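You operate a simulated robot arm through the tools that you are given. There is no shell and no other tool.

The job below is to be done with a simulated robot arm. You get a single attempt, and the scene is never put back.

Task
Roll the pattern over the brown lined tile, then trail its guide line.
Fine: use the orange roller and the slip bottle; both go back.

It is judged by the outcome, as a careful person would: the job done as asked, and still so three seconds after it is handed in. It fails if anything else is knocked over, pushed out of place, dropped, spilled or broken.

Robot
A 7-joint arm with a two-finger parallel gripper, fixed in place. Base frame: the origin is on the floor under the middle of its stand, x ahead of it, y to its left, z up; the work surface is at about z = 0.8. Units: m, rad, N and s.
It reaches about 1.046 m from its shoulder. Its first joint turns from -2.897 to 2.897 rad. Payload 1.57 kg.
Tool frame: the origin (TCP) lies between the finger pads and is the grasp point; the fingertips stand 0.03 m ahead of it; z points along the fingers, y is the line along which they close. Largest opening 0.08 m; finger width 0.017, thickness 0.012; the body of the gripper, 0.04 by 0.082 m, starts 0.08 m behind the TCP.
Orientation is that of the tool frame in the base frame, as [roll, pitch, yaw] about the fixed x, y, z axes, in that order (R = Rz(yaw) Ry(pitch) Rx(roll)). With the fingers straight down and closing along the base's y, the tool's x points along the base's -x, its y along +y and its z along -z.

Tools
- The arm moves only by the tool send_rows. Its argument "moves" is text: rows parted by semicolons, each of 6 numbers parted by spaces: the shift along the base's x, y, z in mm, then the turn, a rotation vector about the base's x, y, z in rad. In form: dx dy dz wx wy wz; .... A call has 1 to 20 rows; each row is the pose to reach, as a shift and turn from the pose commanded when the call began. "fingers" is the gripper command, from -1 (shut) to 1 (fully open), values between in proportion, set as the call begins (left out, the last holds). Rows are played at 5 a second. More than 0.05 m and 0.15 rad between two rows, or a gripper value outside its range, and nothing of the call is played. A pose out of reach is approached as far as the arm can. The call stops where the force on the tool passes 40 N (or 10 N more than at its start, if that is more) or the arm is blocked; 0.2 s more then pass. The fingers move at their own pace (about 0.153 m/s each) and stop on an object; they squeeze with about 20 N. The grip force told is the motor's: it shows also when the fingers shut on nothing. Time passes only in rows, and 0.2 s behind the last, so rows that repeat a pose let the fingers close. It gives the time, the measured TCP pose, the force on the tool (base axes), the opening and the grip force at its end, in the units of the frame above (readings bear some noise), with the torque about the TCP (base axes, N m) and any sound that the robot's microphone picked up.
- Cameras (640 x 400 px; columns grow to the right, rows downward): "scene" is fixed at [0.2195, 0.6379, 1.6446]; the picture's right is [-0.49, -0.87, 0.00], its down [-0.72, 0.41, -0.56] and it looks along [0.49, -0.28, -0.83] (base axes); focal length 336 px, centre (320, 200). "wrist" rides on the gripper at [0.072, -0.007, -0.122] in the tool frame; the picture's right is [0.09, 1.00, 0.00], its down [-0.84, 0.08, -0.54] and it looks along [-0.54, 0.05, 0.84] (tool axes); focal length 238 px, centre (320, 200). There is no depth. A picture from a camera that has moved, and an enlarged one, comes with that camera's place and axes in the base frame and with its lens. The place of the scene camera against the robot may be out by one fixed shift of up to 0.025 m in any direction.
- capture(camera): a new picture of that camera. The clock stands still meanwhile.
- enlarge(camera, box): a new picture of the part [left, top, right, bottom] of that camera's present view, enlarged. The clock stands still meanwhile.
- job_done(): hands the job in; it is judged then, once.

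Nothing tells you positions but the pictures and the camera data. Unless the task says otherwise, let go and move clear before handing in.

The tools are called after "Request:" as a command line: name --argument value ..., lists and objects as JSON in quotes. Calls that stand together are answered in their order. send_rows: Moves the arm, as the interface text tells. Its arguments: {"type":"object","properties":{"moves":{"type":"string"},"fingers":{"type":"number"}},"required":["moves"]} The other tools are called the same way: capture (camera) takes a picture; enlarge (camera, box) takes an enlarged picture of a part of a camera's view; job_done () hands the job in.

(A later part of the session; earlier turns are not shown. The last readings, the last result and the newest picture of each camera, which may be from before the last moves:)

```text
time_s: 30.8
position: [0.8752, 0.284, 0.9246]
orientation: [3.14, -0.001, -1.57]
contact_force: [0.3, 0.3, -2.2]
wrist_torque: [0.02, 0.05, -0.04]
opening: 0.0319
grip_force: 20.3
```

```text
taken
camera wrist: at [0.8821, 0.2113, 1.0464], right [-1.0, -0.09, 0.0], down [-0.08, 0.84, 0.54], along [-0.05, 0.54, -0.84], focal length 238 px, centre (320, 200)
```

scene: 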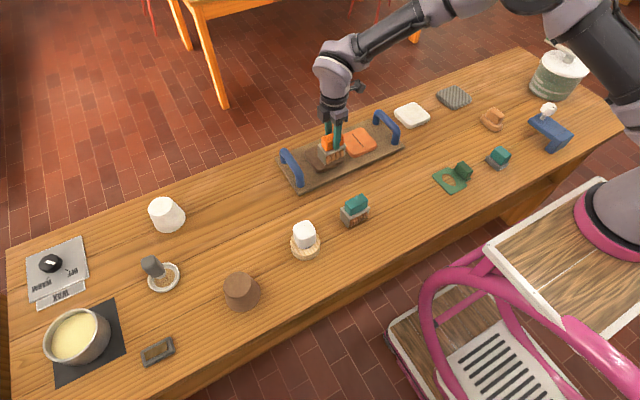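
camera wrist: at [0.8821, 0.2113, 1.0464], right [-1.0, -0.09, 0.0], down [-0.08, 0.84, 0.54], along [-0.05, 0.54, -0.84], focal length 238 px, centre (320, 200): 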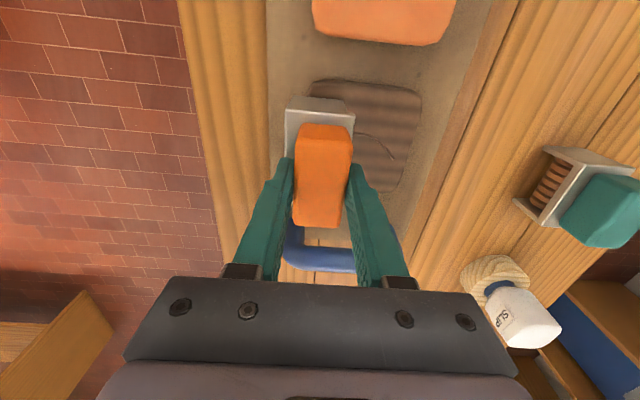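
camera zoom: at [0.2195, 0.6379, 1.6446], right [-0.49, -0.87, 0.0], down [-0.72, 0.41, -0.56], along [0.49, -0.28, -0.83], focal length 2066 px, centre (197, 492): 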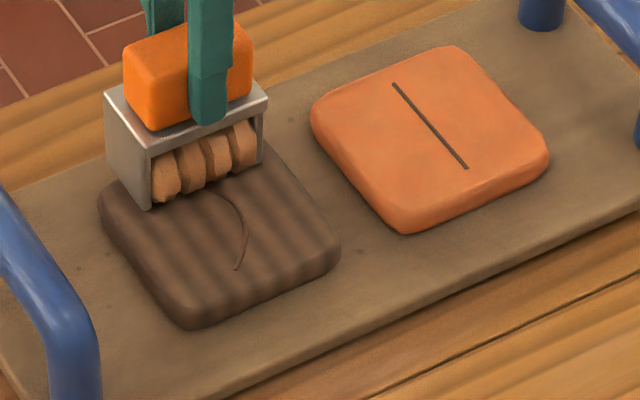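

The ridged pattern covers the tile, and the label confirms the white bottle is "SLIP". I'll lift the roller to check the far edge of the tile.

Request:
send_rows --moves "0 0 5 0 0 0; 0 0 15 0 0 0; -10 0 35 0 0 0; -40 -25 60 0 0 0; -80 -50 75 0 0 0; -120 -70 80 0 0 0; -120 -70 80 0 0 0"

Request:
enlarge --camera "scene" --box '[290, 120, 390, 185]'

Request:
capture --camera "wrist"

```text
time_s: 32.4
position: [0.7539, 0.213, 1.0039]
orientation: [3.141, 0.0, -1.57]
contact_force: [0.4, -0.2, -1.2]
wrist_torque: [0.0, 0.0, 0.02]
opening: 0.0316
grip_force: 20.5
```

```text
6.15 times, centred on (340, 152) of scene
camera zoom: at [0.2195, 0.6379, 1.6446], right [-0.49, -0.87, 0.0], down [-0.72, 0.41, -0.56], along [0.49, -0.28, -0.83], focal length 2066 px, centre (197, 492)
```

zoom: 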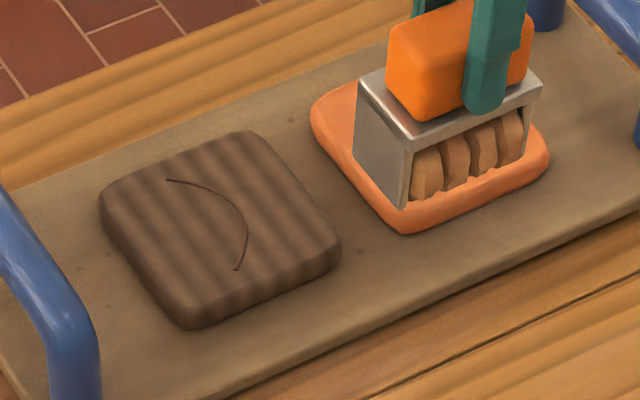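

```text
taken
camera wrist: at [0.7606, 0.1409, 1.125], right [-1.0, -0.09, 0.0], down [-0.08, 0.84, 0.54], along [-0.05, 0.54, -0.84], focal length 238 px, centre (320, 200)
```

wrist: 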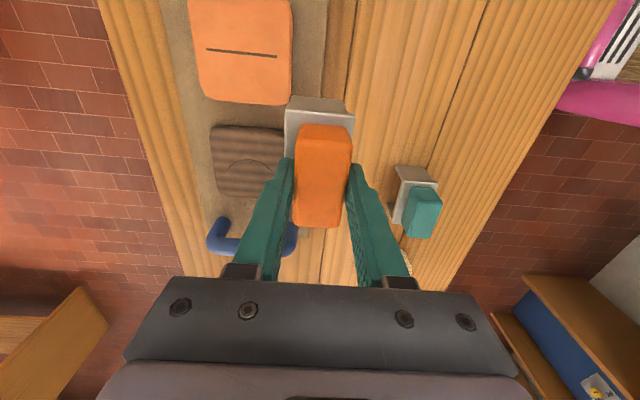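

The whole brown tile now carries the pattern, with the guide arc still visible. Next I'll return the orange roller to its original spot at about (0.616, 0.176), yawed +0.065 rad.

Request:
send_rows --moves "-25 -7 0 0 0 0.01; -55 -15 0 0 0 0.025; -85 -23 0 0 0 0.04; -115 -31 0 0 0 0.055; -139 -38 0 0 0 0.065; -139.3 -38 -20 0 0 0.065; -139.3 -38 -50 0 0 0.065; -139.3 -38 -80 0 0 0.065; -139.3 -38 -100 0 0 0.065; -139.3 -38 -108 0 0 0.065; -139.3 -38 -111 0 0 0.065; -139.3 -38 -111 0 0 0.065"

Request:
enlarge --camera "scene" --box '[330, 160, 430, 230]'

```text
time_s: 35.0
position: [0.616, 0.1747, 0.8952]
orientation: [3.142, 0.001, -1.506]
contact_force: [0.1, 0.2, -2.0]
wrist_torque: [0.03, -0.01, -0.03]
opening: 0.0317
grip_force: 20.2
```

```text
5.71 times, centred on (380, 195) of scene
camera zoom: at [0.2195, 0.6379, 1.6446], right [-0.49, -0.87, 0.0], down [-0.72, 0.41, -0.56], along [0.49, -0.28, -0.83], focal length 1918 px, centre (-23, 229)
```

zoom: 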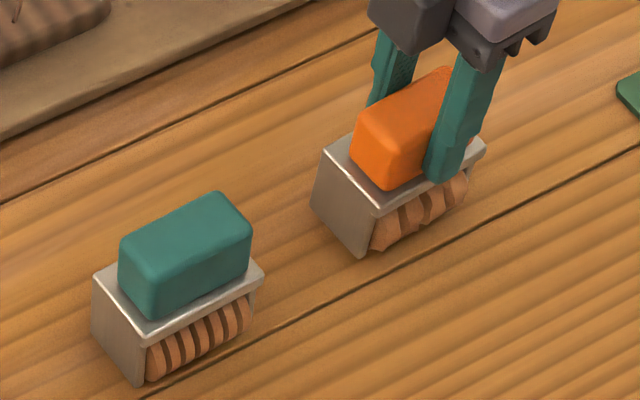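

Request:
send_rows --moves "-2 -0.7 0 0 0 0; -4 -1.5 0 0 0 0; -4 -1.5 -2 0 0 0; -4 -1.5 -3.5 0 0 0; -4 -1.5 -4.2 0 0 0; -4 -1.5 -4.2 0 0 0"

Request:
enlarge --camera "scene" --box '[330, 160, 430, 230]'

```text
time_s: 36.4
position: [0.6126, 0.1745, 0.8894]
orientation: [-3.141, 0.0, -1.508]
contact_force: [-0.1, 0.7, -2.5]
wrist_torque: [-0.01, 0.04, -0.01]
opening: 0.0316
grip_force: 20.1
```

```text
5.71 times, centred on (380, 195) of scene
camera zoom: at [0.2195, 0.6379, 1.6446], right [-0.49, -0.87, 0.0], down [-0.72, 0.41, -0.56], along [0.49, -0.28, -0.83], focal length 1918 px, centre (-23, 229)
```

zoom: 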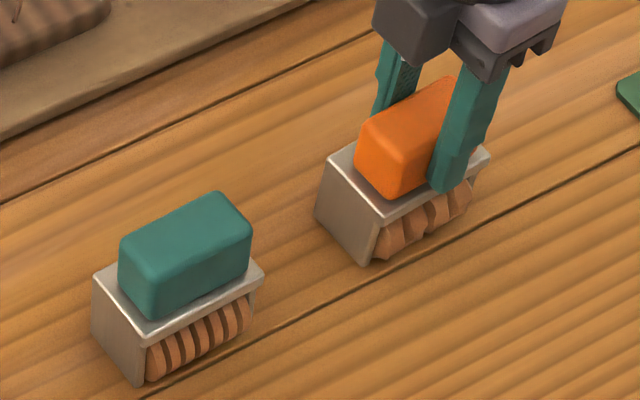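

Request:
send_rows --moves "0 0 -0.5 0 0 0; 0 0 -1 0 0 0; 0 0 -1 0 0 0"

```text
time_s: 37.2
position: [0.613, 0.1733, 0.8888]
orientation: [-3.141, 0.0, -1.505]
contact_force: [-0.8, 0.5, -2.2]
wrist_torque: [-0.02, 0.0, 0.0]
opening: 0.0316
grip_force: 19.9
```

Request:
send_rows --moves "0 0 -0.5 0 0 0; 0 0 -1 0 0 0; 0 0 -1 0 0 0"

```text
time_s: 38.0
position: [0.6112, 0.1732, 0.888]
orientation: [-3.141, 0.0, -1.506]
contact_force: [-1.8, -1.6, 15.4]
wrist_torque: [-0.14, 0.16, -0.01]
opening: 0.0319
grip_force: 20.0
```

Request:
send_rows --moves "0 0 0.6 0 0 0; 0 0 0.6 0 0 0"

Request:
send_rows --moves "0 0 0 0 0 0; 0 0 0 0 0 0; 0 0 0 0 0 0; 0 0 10 0 0 0; 0 0 30 0 0 0; 0 0 60 0 0 0; 0 0 60 0 0 0" --fingers 0.6

Request:
enlarge --camera "scene" --box '[330, 160, 430, 230]'

```text
time_s: 38.6
position: [0.6119, 0.1742, 0.8877]
orientation: [3.141, 0.001, -1.507]
contact_force: [-0.2, 0.5, 4.0]
wrist_torque: [0.06, 0.08, 0.01]
opening: 0.0315
grip_force: 20.0
```

```text
time_s: 40.2
position: [0.6129, 0.1734, 0.9484]
orientation: [-3.142, 0.001, -1.506]
contact_force: [0.2, -0.1, 0.5]
wrist_torque: [0.0, -0.01, -0.01]
opening: 0.0639
grip_force: 0.1
```

```text
5.71 times, centred on (380, 195) of scene
camera zoom: at [0.2195, 0.6379, 1.6446], right [-0.49, -0.87, 0.0], down [-0.72, 0.41, -0.56], along [0.49, -0.28, -0.83], focal length 1918 px, centre (-23, 229)
```

zoom: 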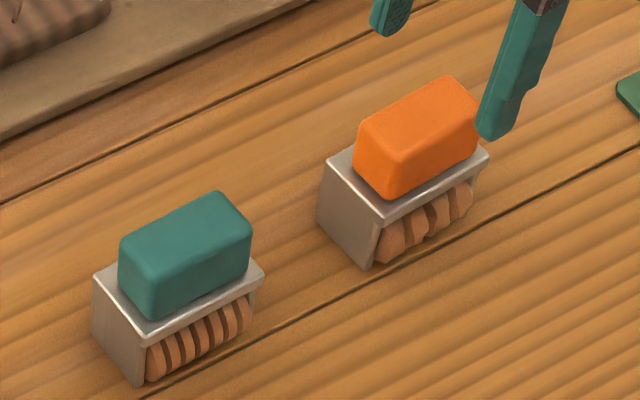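

The roller is back in its original place. Next I'll view the slip bottle near (0.595, 0.483) up close.

Request:
send_rows --moves "0 5 40 0 0 -0.02; -3 30 70 0 0 -0.04; -6 65 100 0 0 -0.065; -9 100 100 0 0 -0.065; -12 135 100 0 0 -0.065; -12 165 100 0 0 -0.065; -12 180 100 0 0 -0.065; -12 180 100 0 0 -0.065" --fingers 1

Request:
capture --camera "wrist"

Request:
enlarge --camera "wrist" --box '[260, 130, 380, 280]'

Request:
enlarge --camera "scene" --box '[270, 205, 340, 265]'

```text
time_s: 42.0
position: [0.5996, 0.3536, 1.049]
orientation: [3.141, 0.0, -1.574]
contact_force: [0.3, -0.3, -2.1]
wrist_torque: [0.02, -0.01, 0.04]
opening: 0.0801
grip_force: 0.1
```

```text
taken
camera wrist: at [0.606, 0.2819, 1.17], right [-1.0, -0.09, 0.0], down [-0.08, 0.84, 0.54], along [-0.05, 0.54, -0.84], focal length 238 px, centre (320, 200)
```

wrist: 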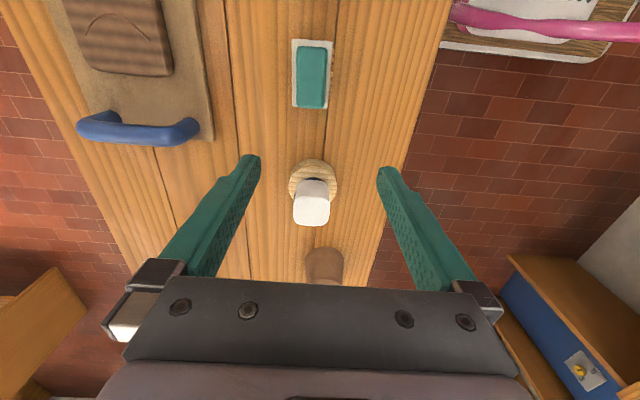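

```text
2.67 times, centred on (320, 205) of wrist
camera zoom: at [0.606, 0.2819, 1.17], right [-1.0, -0.09, 0.0], down [-0.08, 0.84, 0.54], along [-0.05, 0.54, -0.84], focal length 636 px, centre (320, 187)
```

zoom: 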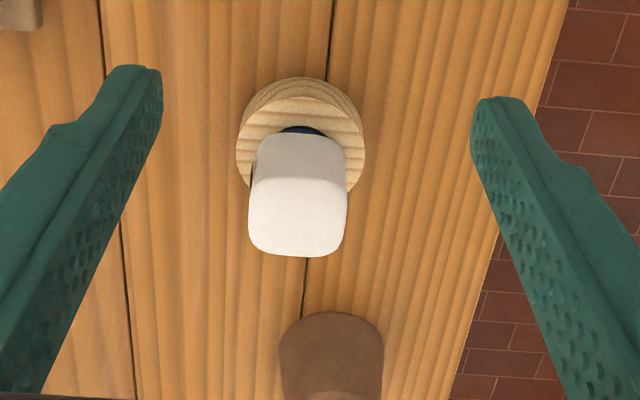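

```text
6.67 times, centred on (305, 235) of scene
camera zoom: at [0.2195, 0.6379, 1.6446], right [-0.49, -0.87, 0.0], down [-0.72, 0.41, -0.56], along [0.49, -0.28, -0.83], focal length 2238 px, centre (420, -33)
```

zoom: 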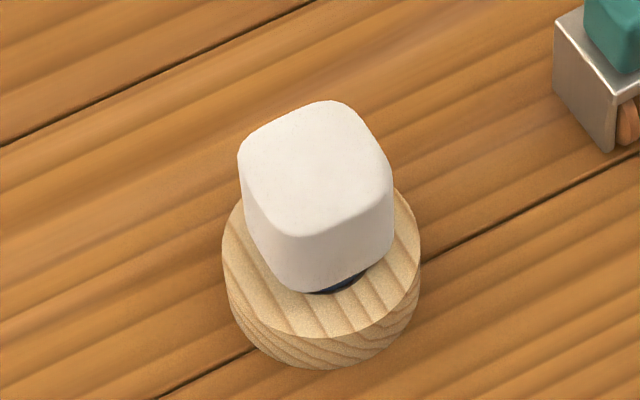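

Request:
send_rows --moves "0 8 -25 0 0 0; 0 16 -50 0 0 0; 0 25 -80 0 0 0; 0 25 -80 0 0 0" --fingers 1

Request:
capture --camera "wrist"

Request:
enlarge --camera "wrist" --box '[250, 150, 390, 290]'

```text
time_s: 43.0
position: [0.6009, 0.3799, 0.9682]
orientation: [-3.14, -0.001, -1.572]
contact_force: [0.7, -0.5, 0.7]
wrist_torque: [0.01, 0.01, -0.03]
opening: 0.0795
grip_force: 0.0
```

```text
taken
camera wrist: at [0.6068, 0.3072, 1.0907], right [-1.0, -0.09, 0.0], down [-0.08, 0.84, 0.54], along [-0.05, 0.54, -0.84], focal length 238 px, centre (320, 200)
```

wrist: 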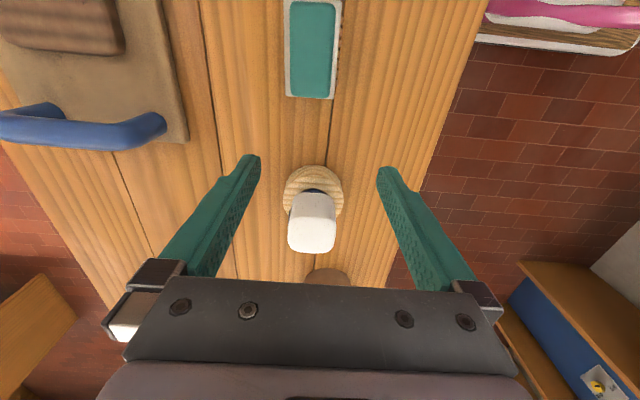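

```text
2.86 times, centred on (320, 220) of wrist
camera zoom: at [0.6068, 0.3072, 1.0907], right [-1.0, -0.09, 0.0], down [-0.08, 0.84, 0.54], along [-0.05, 0.54, -0.84], focal length 681 px, centre (320, 143)
```

zoom: 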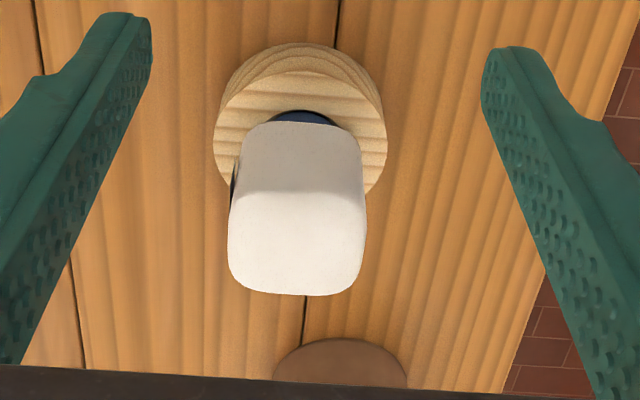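

The bottle body is about 52 mm square, centred near (0.600, 0.4815) and yawed about +0.07 rad, spanning z≈0.836–0.893. It stands in a wooden ring whose top is at z≈0.829. I'll come down over it with open fingers to TCP z≈0.876.

Request:
send_rows --moves "0 0 20 0 0 0; 0 35 35 0 0 0.03; 0 70 35 0 0 0.05; 0 102 35 0 0 0.07; 0 102 10 0 0 0.07; 0 102 -15 0 0 0.07; 0 102 -15 0 0 0.07" --fingers 1

Request:
capture --camera "wrist"

Request:
enlarge --camera "scene" --box '[260, 180, 360, 265]'

```text
time_s: 44.6
position: [0.6003, 0.483, 0.9537]
orientation: [3.141, 0.001, -1.501]
contact_force: [0.1, -0.3, 0.5]
wrist_torque: [-0.01, 0.02, 0.0]
opening: 0.0802
grip_force: 0.2
```

```text
taken
camera wrist: at [0.6117, 0.4105, 1.0751], right [-0.99, -0.16, 0.0], down [-0.14, 0.83, 0.54], along [-0.09, 0.54, -0.84], focal length 238 px, centre (320, 200)
```

wrist: 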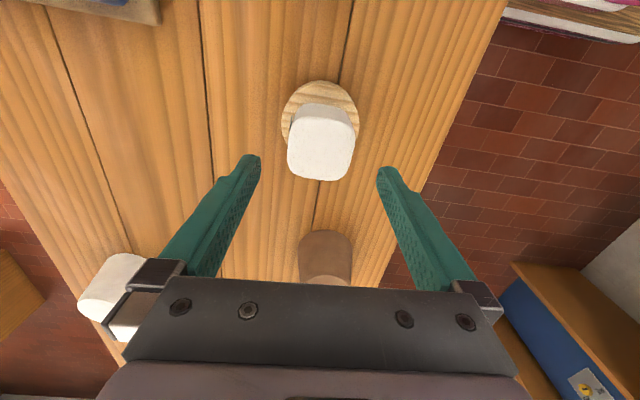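

```text
4.71 times, centred on (310, 222) of scene
camera zoom: at [0.2195, 0.6379, 1.6446], right [-0.49, -0.87, 0.0], down [-0.72, 0.41, -0.56], along [0.49, -0.28, -0.83], focal length 1580 px, centre (367, 94)
```

zoom: 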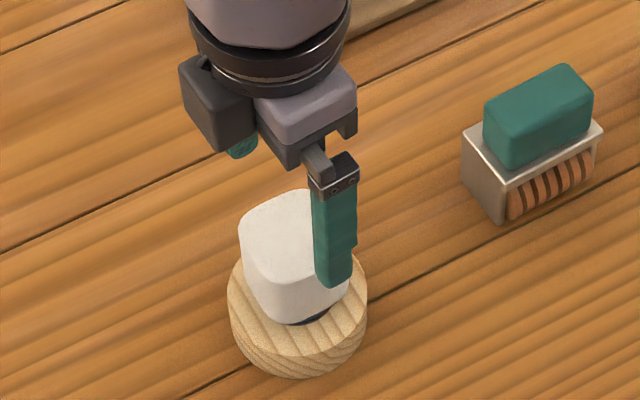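

Request:
send_rows --moves "0 0 -25 0 0 0; 0 0 -45 0 0 0; 0 0 -60 0 0 0; 0 0 -70 0 0 0; 0 0 -76 0 0 0; 0 0 -76 0 0 0" --fingers 1

Request:
capture --camera "wrist"

Request:
enlarge --camera "scene" --box '[260, 180, 360, 265]'

```text
time_s: 46.0
position: [0.6009, 0.482, 0.8763]
orientation: [-3.141, -0.001, -1.504]
contact_force: [0.2, 0.4, 1.3]
wrist_torque: [-0.03, 0.0, 0.02]
opening: 0.0799
grip_force: 0.0
```

```text
taken
camera wrist: at [0.6122, 0.4099, 0.9983], right [-0.99, -0.16, 0.0], down [-0.13, 0.83, 0.54], along [-0.09, 0.53, -0.84], focal length 238 px, centre (320, 200)
```

wrist: 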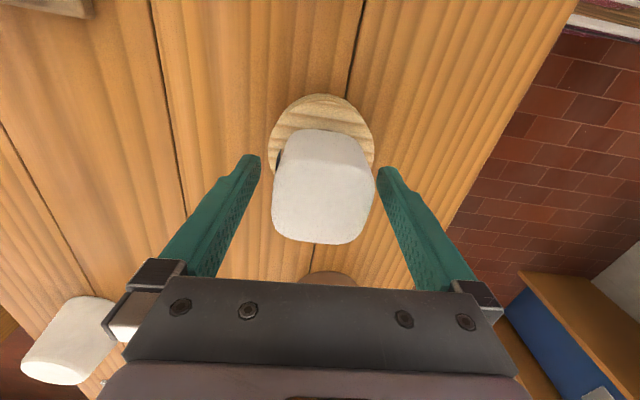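

```text
4.71 times, centred on (310, 222) of scene
camera zoom: at [0.2195, 0.6379, 1.6446], right [-0.49, -0.87, 0.0], down [-0.72, 0.41, -0.56], along [0.49, -0.28, -0.83], focal length 1580 px, centre (367, 94)
```

zoom: 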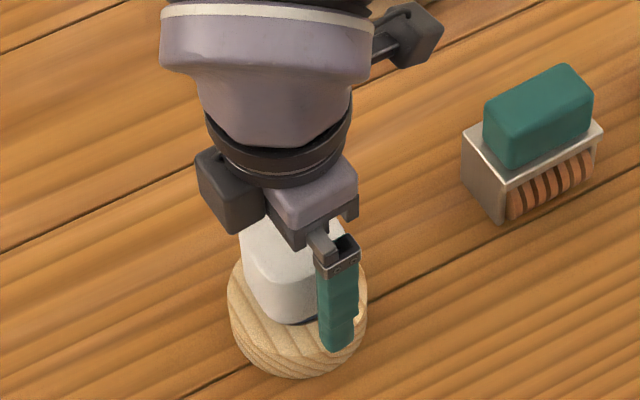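

Request:
send_rows --moves "-1 0 0 0 0 0; -1 0 0 0 0 0; -1 0 0 0 0 0" --fingers 0.45

Request:
send_rows --moves "0 0 0 0 0 0; 0 0 0 0 0 0; 0 0 0 0 0 0; 0 0 0 0 0 0" --fingers -1

Request:
capture --camera "wrist"

Request:
enlarge --camera "scene" --box '[260, 180, 360, 265]'

```text
time_s: 46.8
position: [0.5996, 0.4818, 0.8758]
orientation: [3.14, 0.0, -1.501]
contact_force: [0.5, 0.0, -0.5]
wrist_torque: [-0.02, -0.03, -0.01]
opening: 0.0579
grip_force: 0.1
```

```text
time_s: 47.8
position: [0.6, 0.4813, 0.8778]
orientation: [-3.141, -0.001, -1.501]
contact_force: [2.6, -0.6, 0.1]
wrist_torque: [0.02, -0.08, -0.02]
opening: 0.0521
grip_force: 19.8
```

```text
taken
camera wrist: at [0.6115, 0.4095, 0.9983], right [-0.99, -0.16, 0.0], down [-0.14, 0.83, 0.54], along [-0.09, 0.54, -0.84], focal length 238 px, centre (320, 200)
```

wrist: 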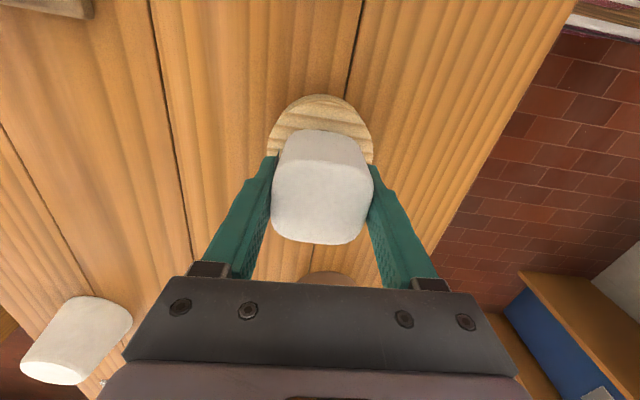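

```text
4.71 times, centred on (310, 222) of scene
camera zoom: at [0.2195, 0.6379, 1.6446], right [-0.49, -0.87, 0.0], down [-0.72, 0.41, -0.56], along [0.49, -0.28, -0.83], focal length 1580 px, centre (367, 94)
```

zoom: 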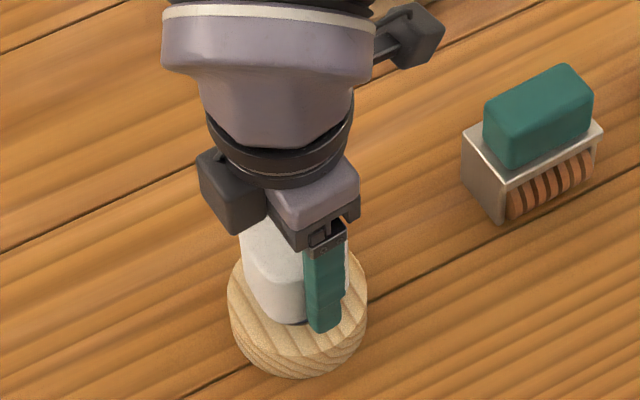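

The bottle is gripped at 52 mm. Lifting slowly, straight up out of its ring.

Request:
send_rows --moves "0 0 1 0 0 0; 0 0 2 0 0 0; 0 0 4 0 0 0; 0 0 6 0 0 0; 0 0 9 0 0 0; 0 0 12 0 0 0; 0 0 15 0 0 0; 0 0 15 0 0 0"

Request:
capture --camera "wrist"

Request:
enlarge --camera "scene" --box '[260, 180, 360, 265]'

```text
time_s: 49.6
position: [0.5995, 0.4803, 0.8905]
orientation: [3.141, 0.0, -1.502]
contact_force: [-0.3, -0.1, -0.7]
wrist_torque: [-0.02, 0.01, -0.02]
opening: 0.0522
grip_force: 20.5
```

```text
taken
camera wrist: at [0.6107, 0.4096, 1.0133], right [-0.99, -0.16, 0.0], down [-0.14, 0.83, 0.54], along [-0.09, 0.53, -0.84], focal length 238 px, centre (320, 200)
```

wrist: 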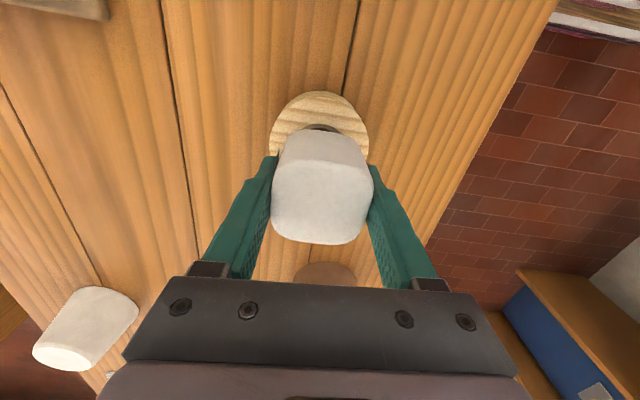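

```text
4.71 times, centred on (310, 222) of scene
camera zoom: at [0.2195, 0.6379, 1.6446], right [-0.49, -0.87, 0.0], down [-0.72, 0.41, -0.56], along [0.49, -0.28, -0.83], focal length 1580 px, centre (367, 94)
```

zoom: 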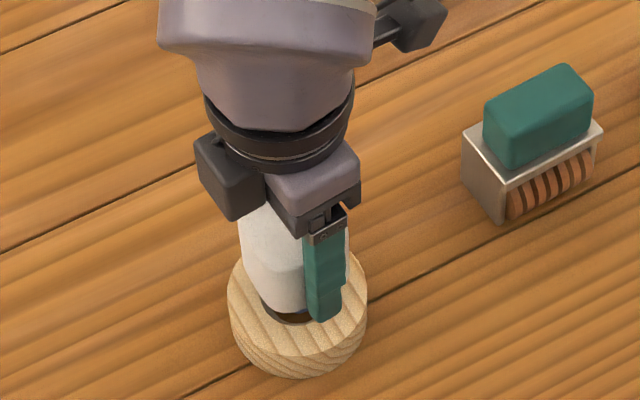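

Request:
send_rows --moves "0 0 8 0 0 0; 0 0 16 0 0 0; 0 0 24 0 0 0; 0 0 34 0 0 0; 0 0 46 0 0 0; 0 0 60 0 0 0; 0 0 75 0 0 0; 0 0 90 0 0 0; 0 0 90 0 0 0"

Request:
capture --camera "wrist"

Request:
enlarge --camera "scene" --box '[250, 160, 370, 265]'

```text
time_s: 51.6
position: [0.5988, 0.4815, 0.9826]
orientation: [3.14, -0.001, -1.501]
contact_force: [-0.6, 1.1, -1.2]
wrist_torque: [0.01, 0.0, 0.0]
opening: 0.0523
grip_force: 20.2
```

```text
taken
camera wrist: at [0.6102, 0.4093, 1.1046], right [-0.99, -0.16, 0.0], down [-0.13, 0.83, 0.54], along [-0.09, 0.53, -0.84], focal length 238 px, centre (320, 200)
```

wrist: 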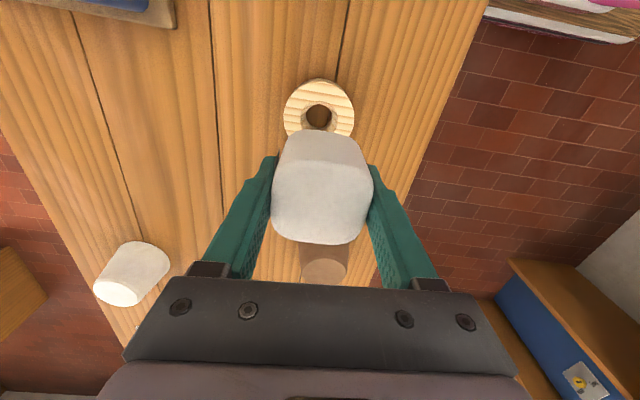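

```text
3.81 times, centred on (310, 212) of scene
camera zoom: at [0.2195, 0.6379, 1.6446], right [-0.49, -0.87, 0.0], down [-0.72, 0.41, -0.56], along [0.49, -0.28, -0.83], focal length 1279 px, centre (358, 152)
```

zoom: 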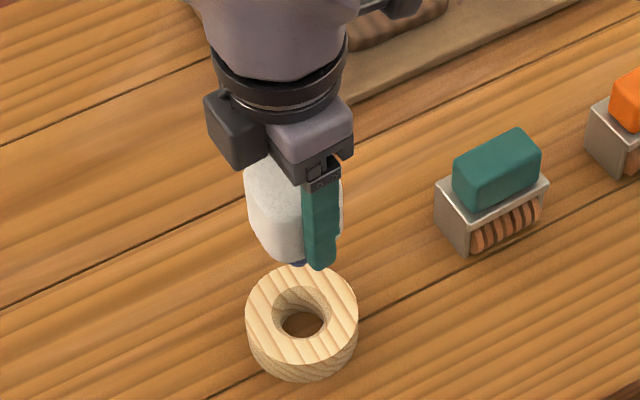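

The bottle is free of its ring, which stayed put. I need to know how far the nozzle tip hangs below the body, so I'll tilt the bottle slightly toward the scene camera to see it.

Request:
send_rows --moves "0 0 10 0.05 0.11 0; 0 0 20 0.10 0.22 0; 0 0 30 0.15 0.34 0; 0 0 40 0.20 0.45 0; 0 0 40 0.22 0.5 0; 0 0 40 0.22 0.5 0"

Request:
enlarge --camera "scene" --box '[250, 140, 370, 245]'

Request:
capture --camera "wrist"

```text
time_s: 53.0
position: [0.5987, 0.481, 1.0219]
orientation: [2.645, 0.243, -1.566]
contact_force: [0.5, 0.0, -1.7]
wrist_torque: [0.0, 0.0, -0.02]
opening: 0.052
grip_force: 19.8
```

```text
3.81 times, centred on (310, 192) of scene
camera zoom: at [0.2195, 0.6379, 1.6446], right [-0.49, -0.87, 0.0], down [-0.72, 0.41, -0.56], along [0.49, -0.28, -0.83], focal length 1279 px, centre (358, 229)
```

zoom: 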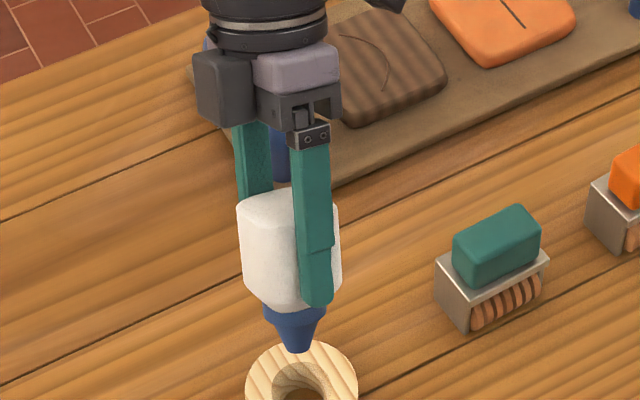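

```text
taken
camera wrist: at [0.664, 0.3869, 1.1055], right [-0.87, -0.21, 0.44], down [0.18, 0.69, 0.7], along [-0.45, 0.69, -0.56], focal length 238 px, centre (320, 200)
```

wrist: 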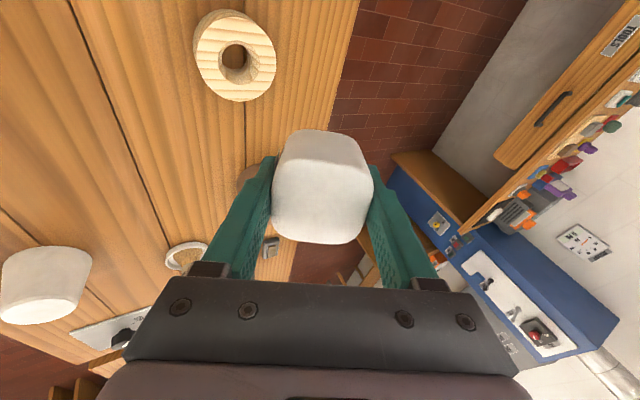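

The nozzle is a blue cone whose tip sits about 70–74 mm beyond the TCP. I'll zoom in to refine its position.

Request:
enlarge --camera "scene" --box '[305, 185, 365, 225]'

Request:
enlarge --camera "scene" --box '[270, 180, 330, 240]'

```text
10.00 times, centred on (335, 205) of scene
camera zoom: at [0.2195, 0.6379, 1.6446], right [-0.49, -0.87, 0.0], down [-0.72, 0.41, -0.56], along [0.49, -0.28, -0.83], focal length 3357 px, centre (170, 150)
```

zoom: 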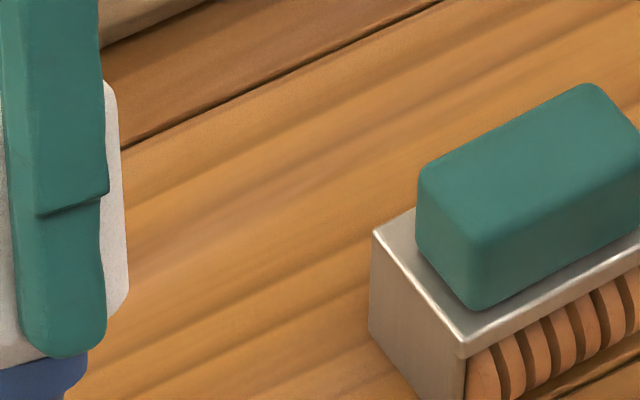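

```text
6.67 times, centred on (300, 210) of scene
camera zoom: at [0.2195, 0.6379, 1.6446], right [-0.49, -0.87, 0.0], down [-0.72, 0.41, -0.56], along [0.49, -0.28, -0.83], focal length 2238 px, centre (453, 133)
```

zoom: 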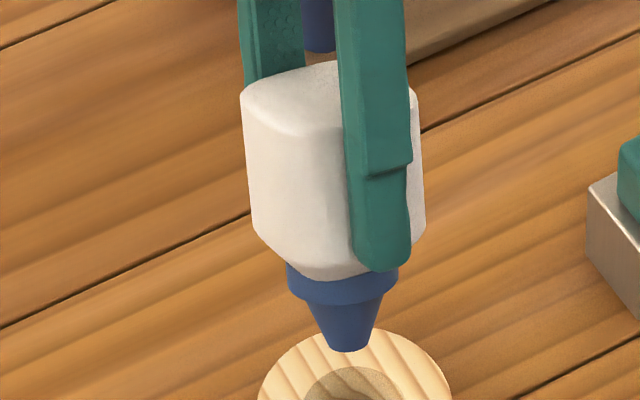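

Calibrating against the finger, the nozzle tip is about 73 mm along the tool axis, so tile contact should come near TCP z≈0.909. The guide line fits y = 0.2722 + 17·(x − 0.841)², from (0.804, 0.2946) to (0.877, 0.295). I'll straighten the bottle and carry it high to above the near end of the line.

Request:
send_rows --moves "0 0 0 -0.06 -0.13 0; 10 -10 0 -0.12 -0.27 0; 25 -25 0 -0.18 -0.41 0; 45 -42 0 -0.22 -0.5 0; 70 -65 0 -0.22 -0.5 0; 95 -88 0 -0.22 -0.5 0; 120 -110 0 -0.22 -0.5 0; 145 -133 0 -0.22 -0.5 0; 170 -155 0 -0.22 -0.5 0; 192 -175 0 -0.22 -0.5 0; 205.4 -186.9 -10 -0.22 -0.5 0; 205.4 -186.9 -40 -0.22 -0.5 0; 205.4 -186.9 -62 -0.22 -0.5 0; 205.4 -186.9 -62 -0.22 -0.5 0"

Request:
enlarge --camera "scene" --box '[280, 90, 400, 190]'

Request:
capture --camera "wrist"

```text
refused: row 2 steps farther than a row can; nothing moved
```

```text
4.00 times, centred on (340, 140) of scene
camera zoom: at [0.2195, 0.6379, 1.6446], right [-0.49, -0.87, 0.0], down [-0.72, 0.41, -0.56], along [0.49, -0.28, -0.83], focal length 1343 px, centre (240, 440)
```

zoom: 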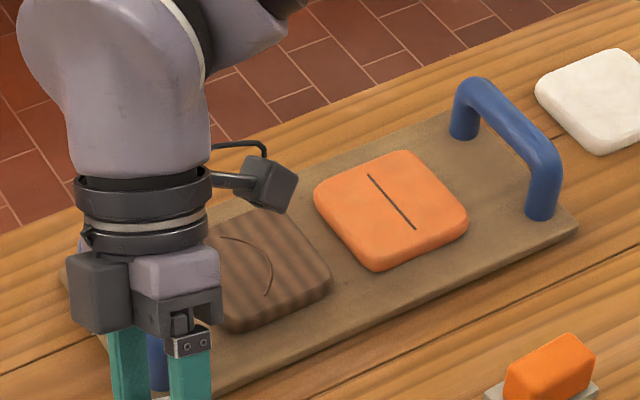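

```text
taken
camera wrist: at [0.664, 0.3869, 1.1055], right [-0.87, -0.21, 0.44], down [0.18, 0.69, 0.7], along [-0.45, 0.69, -0.56], focal length 238 px, centre (320, 200)
```

wrist: 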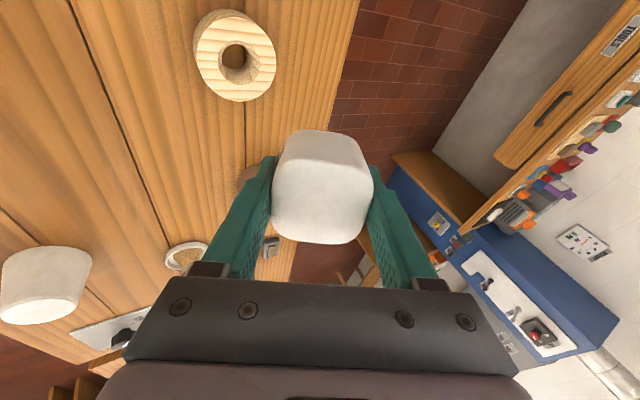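

That call was refused because one turn step was slightly too large. I'll resend it with smaller turns.

Request:
send_rows --moves "0 0 0 -0.05 -0.11 0; 5 -5 0 -0.10 -0.22 0; 15 -14 0 -0.15 -0.33 0; 30 -28 0 -0.19 -0.43 0; 50 -46 0 -0.22 -0.5 0; 75 -69 0 -0.22 -0.5 0; 100 -92 0 -0.22 -0.5 0; 125 -114 0 -0.22 -0.5 0; 150 -137 0 -0.22 -0.5 0; 175 -160 0 -0.22 -0.5 0; 195 -178 0 -0.22 -0.5 0; 205.4 -186.9 -10 -0.22 -0.5 0; 205.4 -186.9 -40 -0.22 -0.5 0; 205.4 -186.9 -62 -0.22 -0.5 0; 205.4 -186.9 -62 -0.22 -0.5 0"

Request:
enlarge --camera "scene" --box '[280, 90, 400, 190]'

Request:
capture --camera "wrist"

```text
time_s: 56.2
position: [0.8047, 0.2953, 0.9587]
orientation: [3.141, -0.001, -1.502]
contact_force: [0.0, 0.3, -2.5]
wrist_torque: [0.02, 0.01, 0.05]
opening: 0.0519
grip_force: 19.7
```

```text
4.00 times, centred on (340, 140) of scene
camera zoom: at [0.2195, 0.6379, 1.6446], right [-0.49, -0.87, 0.0], down [-0.72, 0.41, -0.56], along [0.49, -0.28, -0.83], focal length 1343 px, centre (240, 440)
```

zoom: 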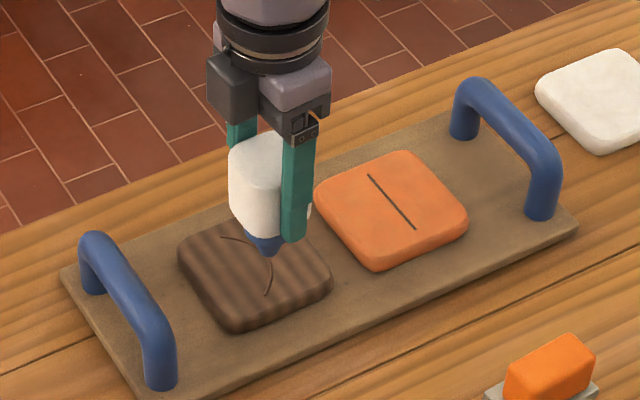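

```text
taken
camera wrist: at [0.817, 0.2225, 1.0806], right [-0.99, -0.16, 0.0], down [-0.14, 0.83, 0.54], along [-0.09, 0.53, -0.84], focal length 238 px, centre (320, 200)
```

wrist: 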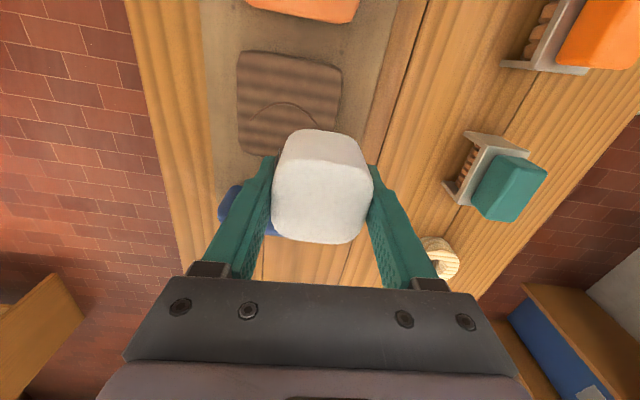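

Request:
enlarge --camera "scene" --box '[320, 135, 370, 175]'

Request:
enlarge --camera "wrist" --box '[220, 40, 350, 140]'

```text
10.00 times, centred on (345, 155) of scene
camera zoom: at [0.2195, 0.6379, 1.6446], right [-0.49, -0.87, 0.0], down [-0.72, 0.41, -0.56], along [0.49, -0.28, -0.83], focal length 3357 px, centre (70, 650)
```

zoom: 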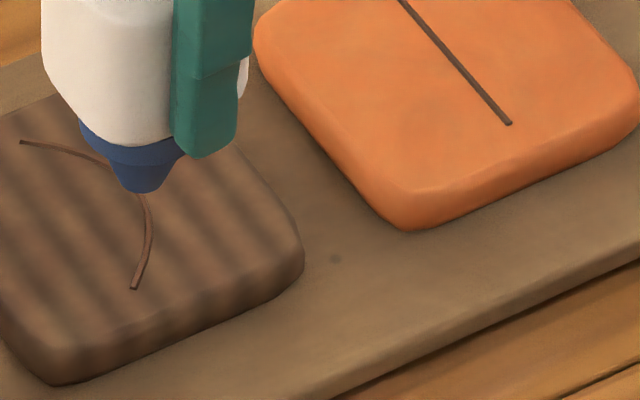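

```text
4.00 times, centred on (285, 90) of wrist
camera zoom: at [0.817, 0.2225, 1.0806], right [-0.99, -0.16, 0.0], down [-0.14, 0.83, 0.54], along [-0.09, 0.53, -0.84], focal length 953 px, centre (460, 640)
```

zoom: 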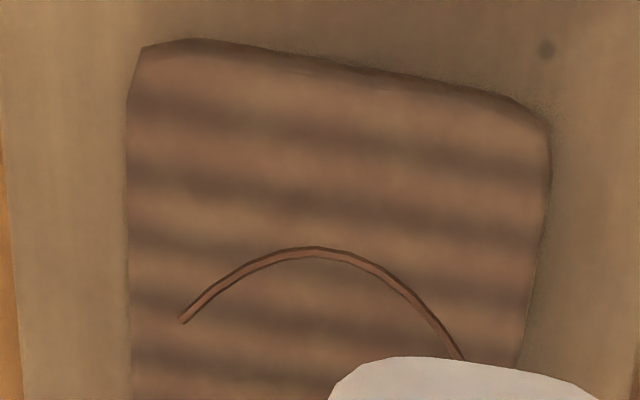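

The nozzle tip, projected straight down, lands within about 1 mm of the line's near end. I'll lower in stages, watching force and the tile surface.

Request:
send_rows --moves "0 0 -12 0 0 0; 0 0 -24 0 0 0; 0 0 -34 0 0 0; 0 0 -42 0 0 0; 0 0 -42 0 0 0"

Request:
enlarge --camera "scene" --box '[310, 135, 360, 175]'

```text
time_s: 57.4
position: [0.8051, 0.2954, 0.9169]
orientation: [3.141, -0.001, -1.501]
contact_force: [0.2, 0.0, -1.0]
wrist_torque: [0.01, 0.0, -0.04]
opening: 0.052
grip_force: 20.2
```

```text
10.00 times, centred on (335, 155) of scene
camera zoom: at [0.2195, 0.6379, 1.6446], right [-0.49, -0.87, 0.0], down [-0.72, 0.41, -0.56], along [0.49, -0.28, -0.83], focal length 3357 px, centre (170, 650)
```

zoom: 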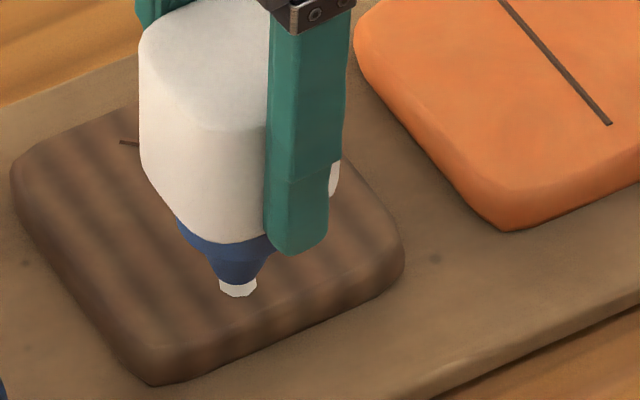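

White slip is already showing right at the line's start. I'll lower 3 mm more and begin trailing the first part of the arc, then check.

Request:
send_rows --moves "0 0 -3 0 0 0; 2.3 -2.3 -3 0 0 0; 4.6 -4.5 -3 0 0 0; 9.6 -9.5 -3 0 0 0; 14.6 -13.6 -3 0 0 0; 19.6 -17 -3 0 0 0"

Request:
enlarge --camera "scene" --box '[310, 135, 360, 175]'

```text
time_s: 58.8
position: [0.8247, 0.277, 0.9149]
orientation: [3.141, 0.001, -1.502]
contact_force: [0.2, -0.2, -1.0]
wrist_torque: [0.01, 0.0, 0.06]
opening: 0.052
grip_force: 20.0
```

```text
10.00 times, centred on (335, 155) of scene
camera zoom: at [0.2195, 0.6379, 1.6446], right [-0.49, -0.87, 0.0], down [-0.72, 0.41, -0.56], along [0.49, -0.28, -0.83], focal length 3357 px, centre (170, 650)
```

zoom: 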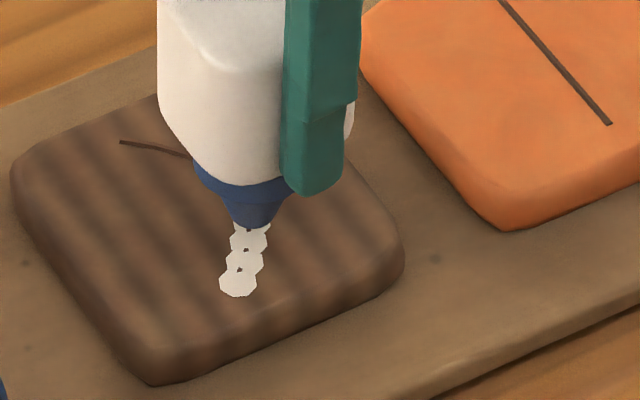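

The slip bead is landing right on the line. I'll continue with finer steps so the bead is continuous.

Request:
send_rows --moves "2.5 -1.3 0 0 0 0; 5 -2.5 0 0 0 0; 7.5 -3.4 0 0 0 0; 10 -4.2 0 0 0 0; 12.5 -4.7 0 0 0 0; 15 -5 0 0 0 0; 17.5 -5.1 0 0 0 0; 20 -5 0 0 0 0; 22.5 -4.7 0 0 0 0; 25 -4.1 0 0 0 0; 27.5 -3.3 0 0 0 0; 30 -2.3 0 0 0 0"

Request:
enlarge --camera "scene" --box '[310, 135, 360, 175]'

```text
time_s: 61.4
position: [0.856, 0.2746, 0.9146]
orientation: [3.141, 0.001, -1.501]
contact_force: [0.3, -0.3, -1.3]
wrist_torque: [0.0, -0.01, -0.01]
opening: 0.0519
grip_force: 19.6
```

```text
10.00 times, centred on (335, 155) of scene
camera zoom: at [0.2195, 0.6379, 1.6446], right [-0.49, -0.87, 0.0], down [-0.72, 0.41, -0.56], along [0.49, -0.28, -0.83], focal length 3357 px, centre (170, 650)
```

zoom: 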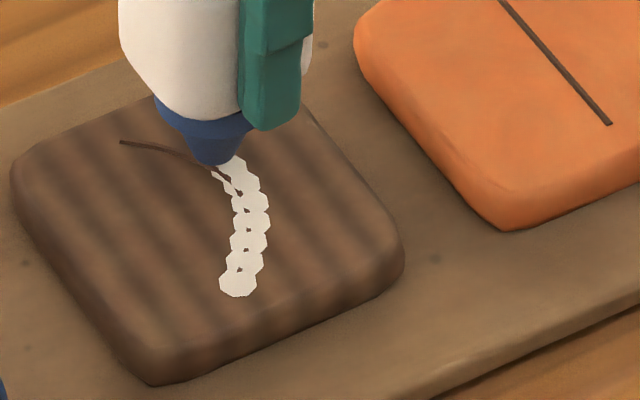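

Request:
enlarge --camera "scene" --box '[318, 145, 343, 167]'

Request:
capture --camera "wrist"

Request:
enlarge --camera "wrist" --box '[270, 40, 400, 140]'

```text
16.00 times, centred on (330, 156) of scene
camera zoom: at [0.2195, 0.6379, 1.6446], right [-0.49, -0.87, 0.0], down [-0.72, 0.41, -0.56], along [0.49, -0.28, -0.83], focal length 5370 px, centre (152, 904)
```

zoom: 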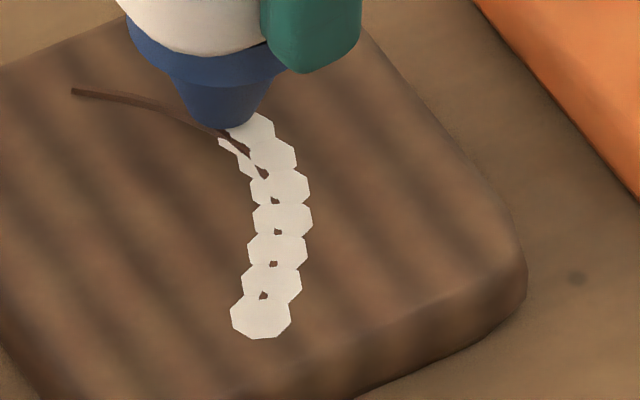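

```text
taken
camera wrist: at [0.8662, 0.2033, 1.0361], right [-0.99, -0.16, 0.0], down [-0.13, 0.83, 0.54], along [-0.09, 0.53, -0.84], focal length 238 px, centre (320, 200)
```

wrist: 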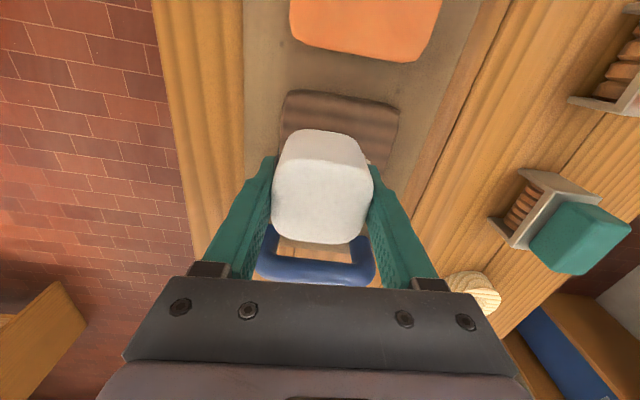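

```text
4.00 times, centred on (335, 90) of wrist
camera zoom: at [0.8662, 0.2033, 1.0361], right [-0.99, -0.16, 0.0], down [-0.13, 0.83, 0.54], along [-0.09, 0.53, -0.84], focal length 953 px, centre (260, 640)
```

zoom: 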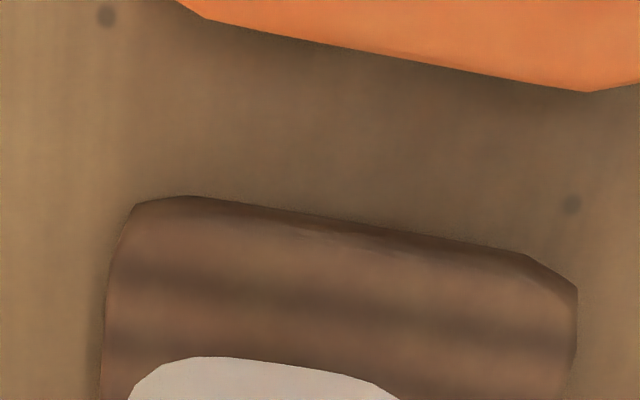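

The bead follows the line but runs about 2–3 mm toward −y near the apex. I'll shift the rest of the path +2 mm in y and continue.

Request:
send_rows --moves "0.5 1.5 0 0 0 0; 3 3.2 0 0 0 0; 5.5 4.7 0 0 0 0; 7.7 6.2 0 0 0 0; 9.8 7.8 0 0 0 0; 11.9 9.5 0 0 0 0"

Request:
enlarge --camera "scene" --box '[318, 145, 343, 167]'

```text
time_s: 62.8
position: [0.8675, 0.284, 0.9146]
orientation: [3.14, 0.001, -1.501]
contact_force: [-0.2, -0.1, -1.7]
wrist_torque: [0.0, -0.01, 0.0]
opening: 0.0518
grip_force: 19.3
```

```text
16.00 times, centred on (330, 156) of scene
camera zoom: at [0.2195, 0.6379, 1.6446], right [-0.49, -0.87, 0.0], down [-0.72, 0.41, -0.56], along [0.49, -0.28, -0.83], focal length 5370 px, centre (152, 904)
```

zoom: 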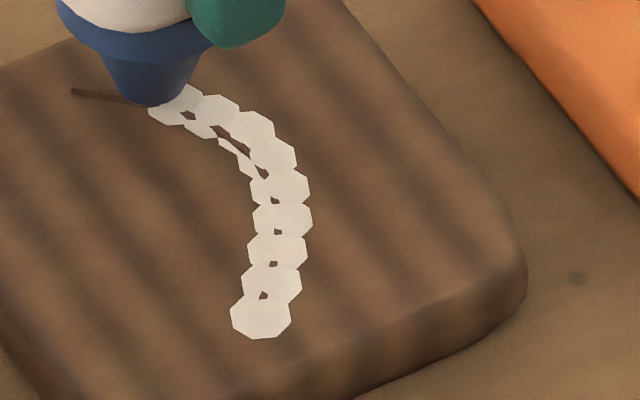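

The bead is back on the line. Finishing the last stretch to the far end, then lifting straight up.

Request:
send_rows --moves "1.9 1.7 0 0 0 0; 3.6 3.4 0 0 0 0; 5.3 5.2 0 0 0 0; 6.9 7 0 0 0 0; 8.5 8.7 0 0 0 0; 10 10.2 0 0 0 0; 11 11.5 0 0 0 0"

Request:
enlarge --camera "scene" --box '[318, 145, 343, 167]'

```text
time_s: 64.4
position: [0.876, 0.297, 0.915]
orientation: [3.141, 0.001, -1.501]
contact_force: [-0.3, -1.1, -1.6]
wrist_torque: [0.01, 0.0, -0.02]
opening: 0.0517
grip_force: 20.0
```

```text
16.00 times, centred on (330, 156) of scene
camera zoom: at [0.2195, 0.6379, 1.6446], right [-0.49, -0.87, 0.0], down [-0.72, 0.41, -0.56], along [0.49, -0.28, -0.83], focal length 5370 px, centre (152, 904)
```

zoom: 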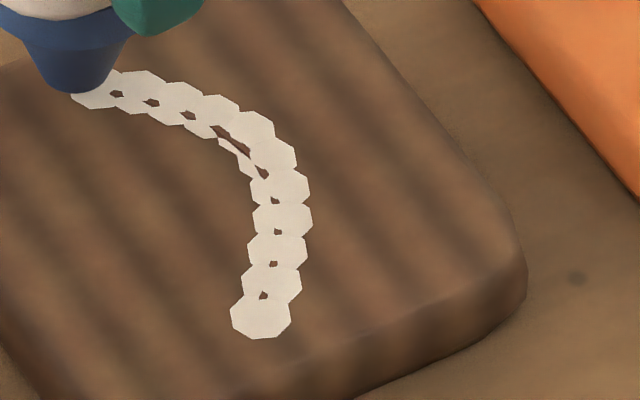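

The nozzle is at the far end of the line and the bead covers it. Lifting straight up to check.

Request:
send_rows --moves "0.5 0.5 0 0 0 0; 0.5 0.5 15 0 0 0; 0.5 0.5 40 0 0 0; 0.5 0.5 70 0 0 0; -25 10 95 0 0 0; -60 40 105 0 0 0; -60 40 105 0 0 0"

Request:
enlarge --camera "scene" --box '[310, 135, 360, 175]'

Request:
capture --camera "scene"

Request:
capture --camera "wrist"

```text
time_s: 66.0
position: [0.818, 0.3354, 1.0207]
orientation: [3.141, 0.0, -1.5]
contact_force: [0.8, 0.6, -2.2]
wrist_torque: [-0.01, -0.03, 0.0]
opening: 0.0515
grip_force: 19.9
```

```text
10.00 times, centred on (335, 155) of scene
camera zoom: at [0.2195, 0.6379, 1.6446], right [-0.49, -0.87, 0.0], down [-0.72, 0.41, -0.56], along [0.49, -0.28, -0.83], focal length 3357 px, centre (170, 650)
```

zoom: 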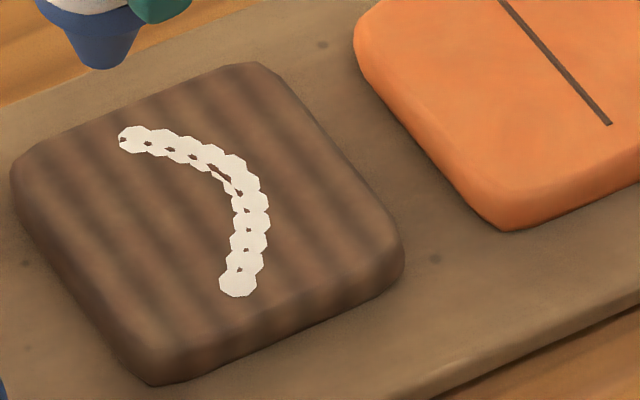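

```text
taken
```

scene: 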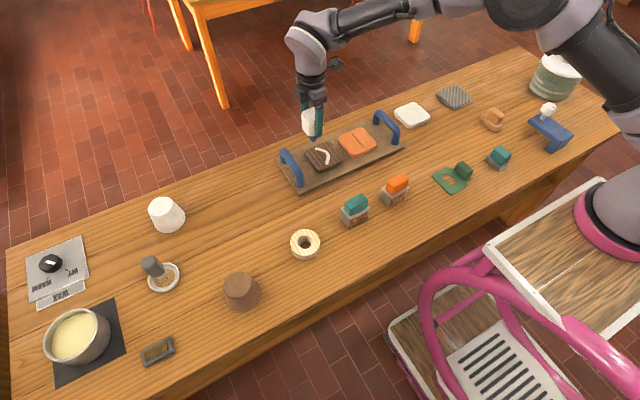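

```text
taken
camera wrist: at [0.8291, 0.2623, 1.1426], right [-0.99, -0.16, 0.0], down [-0.13, 0.83, 0.54], along [-0.09, 0.54, -0.84], focal length 238 px, centre (320, 200)
```

wrist: 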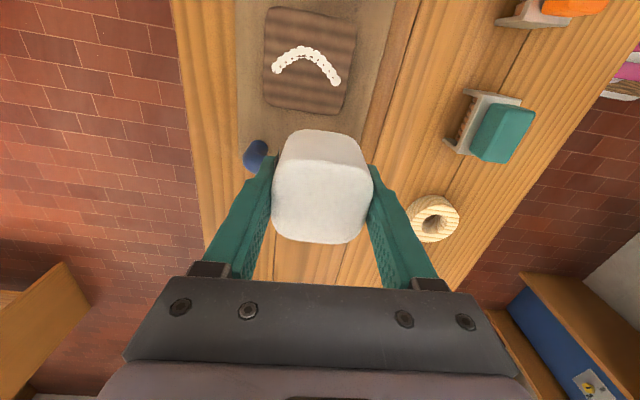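

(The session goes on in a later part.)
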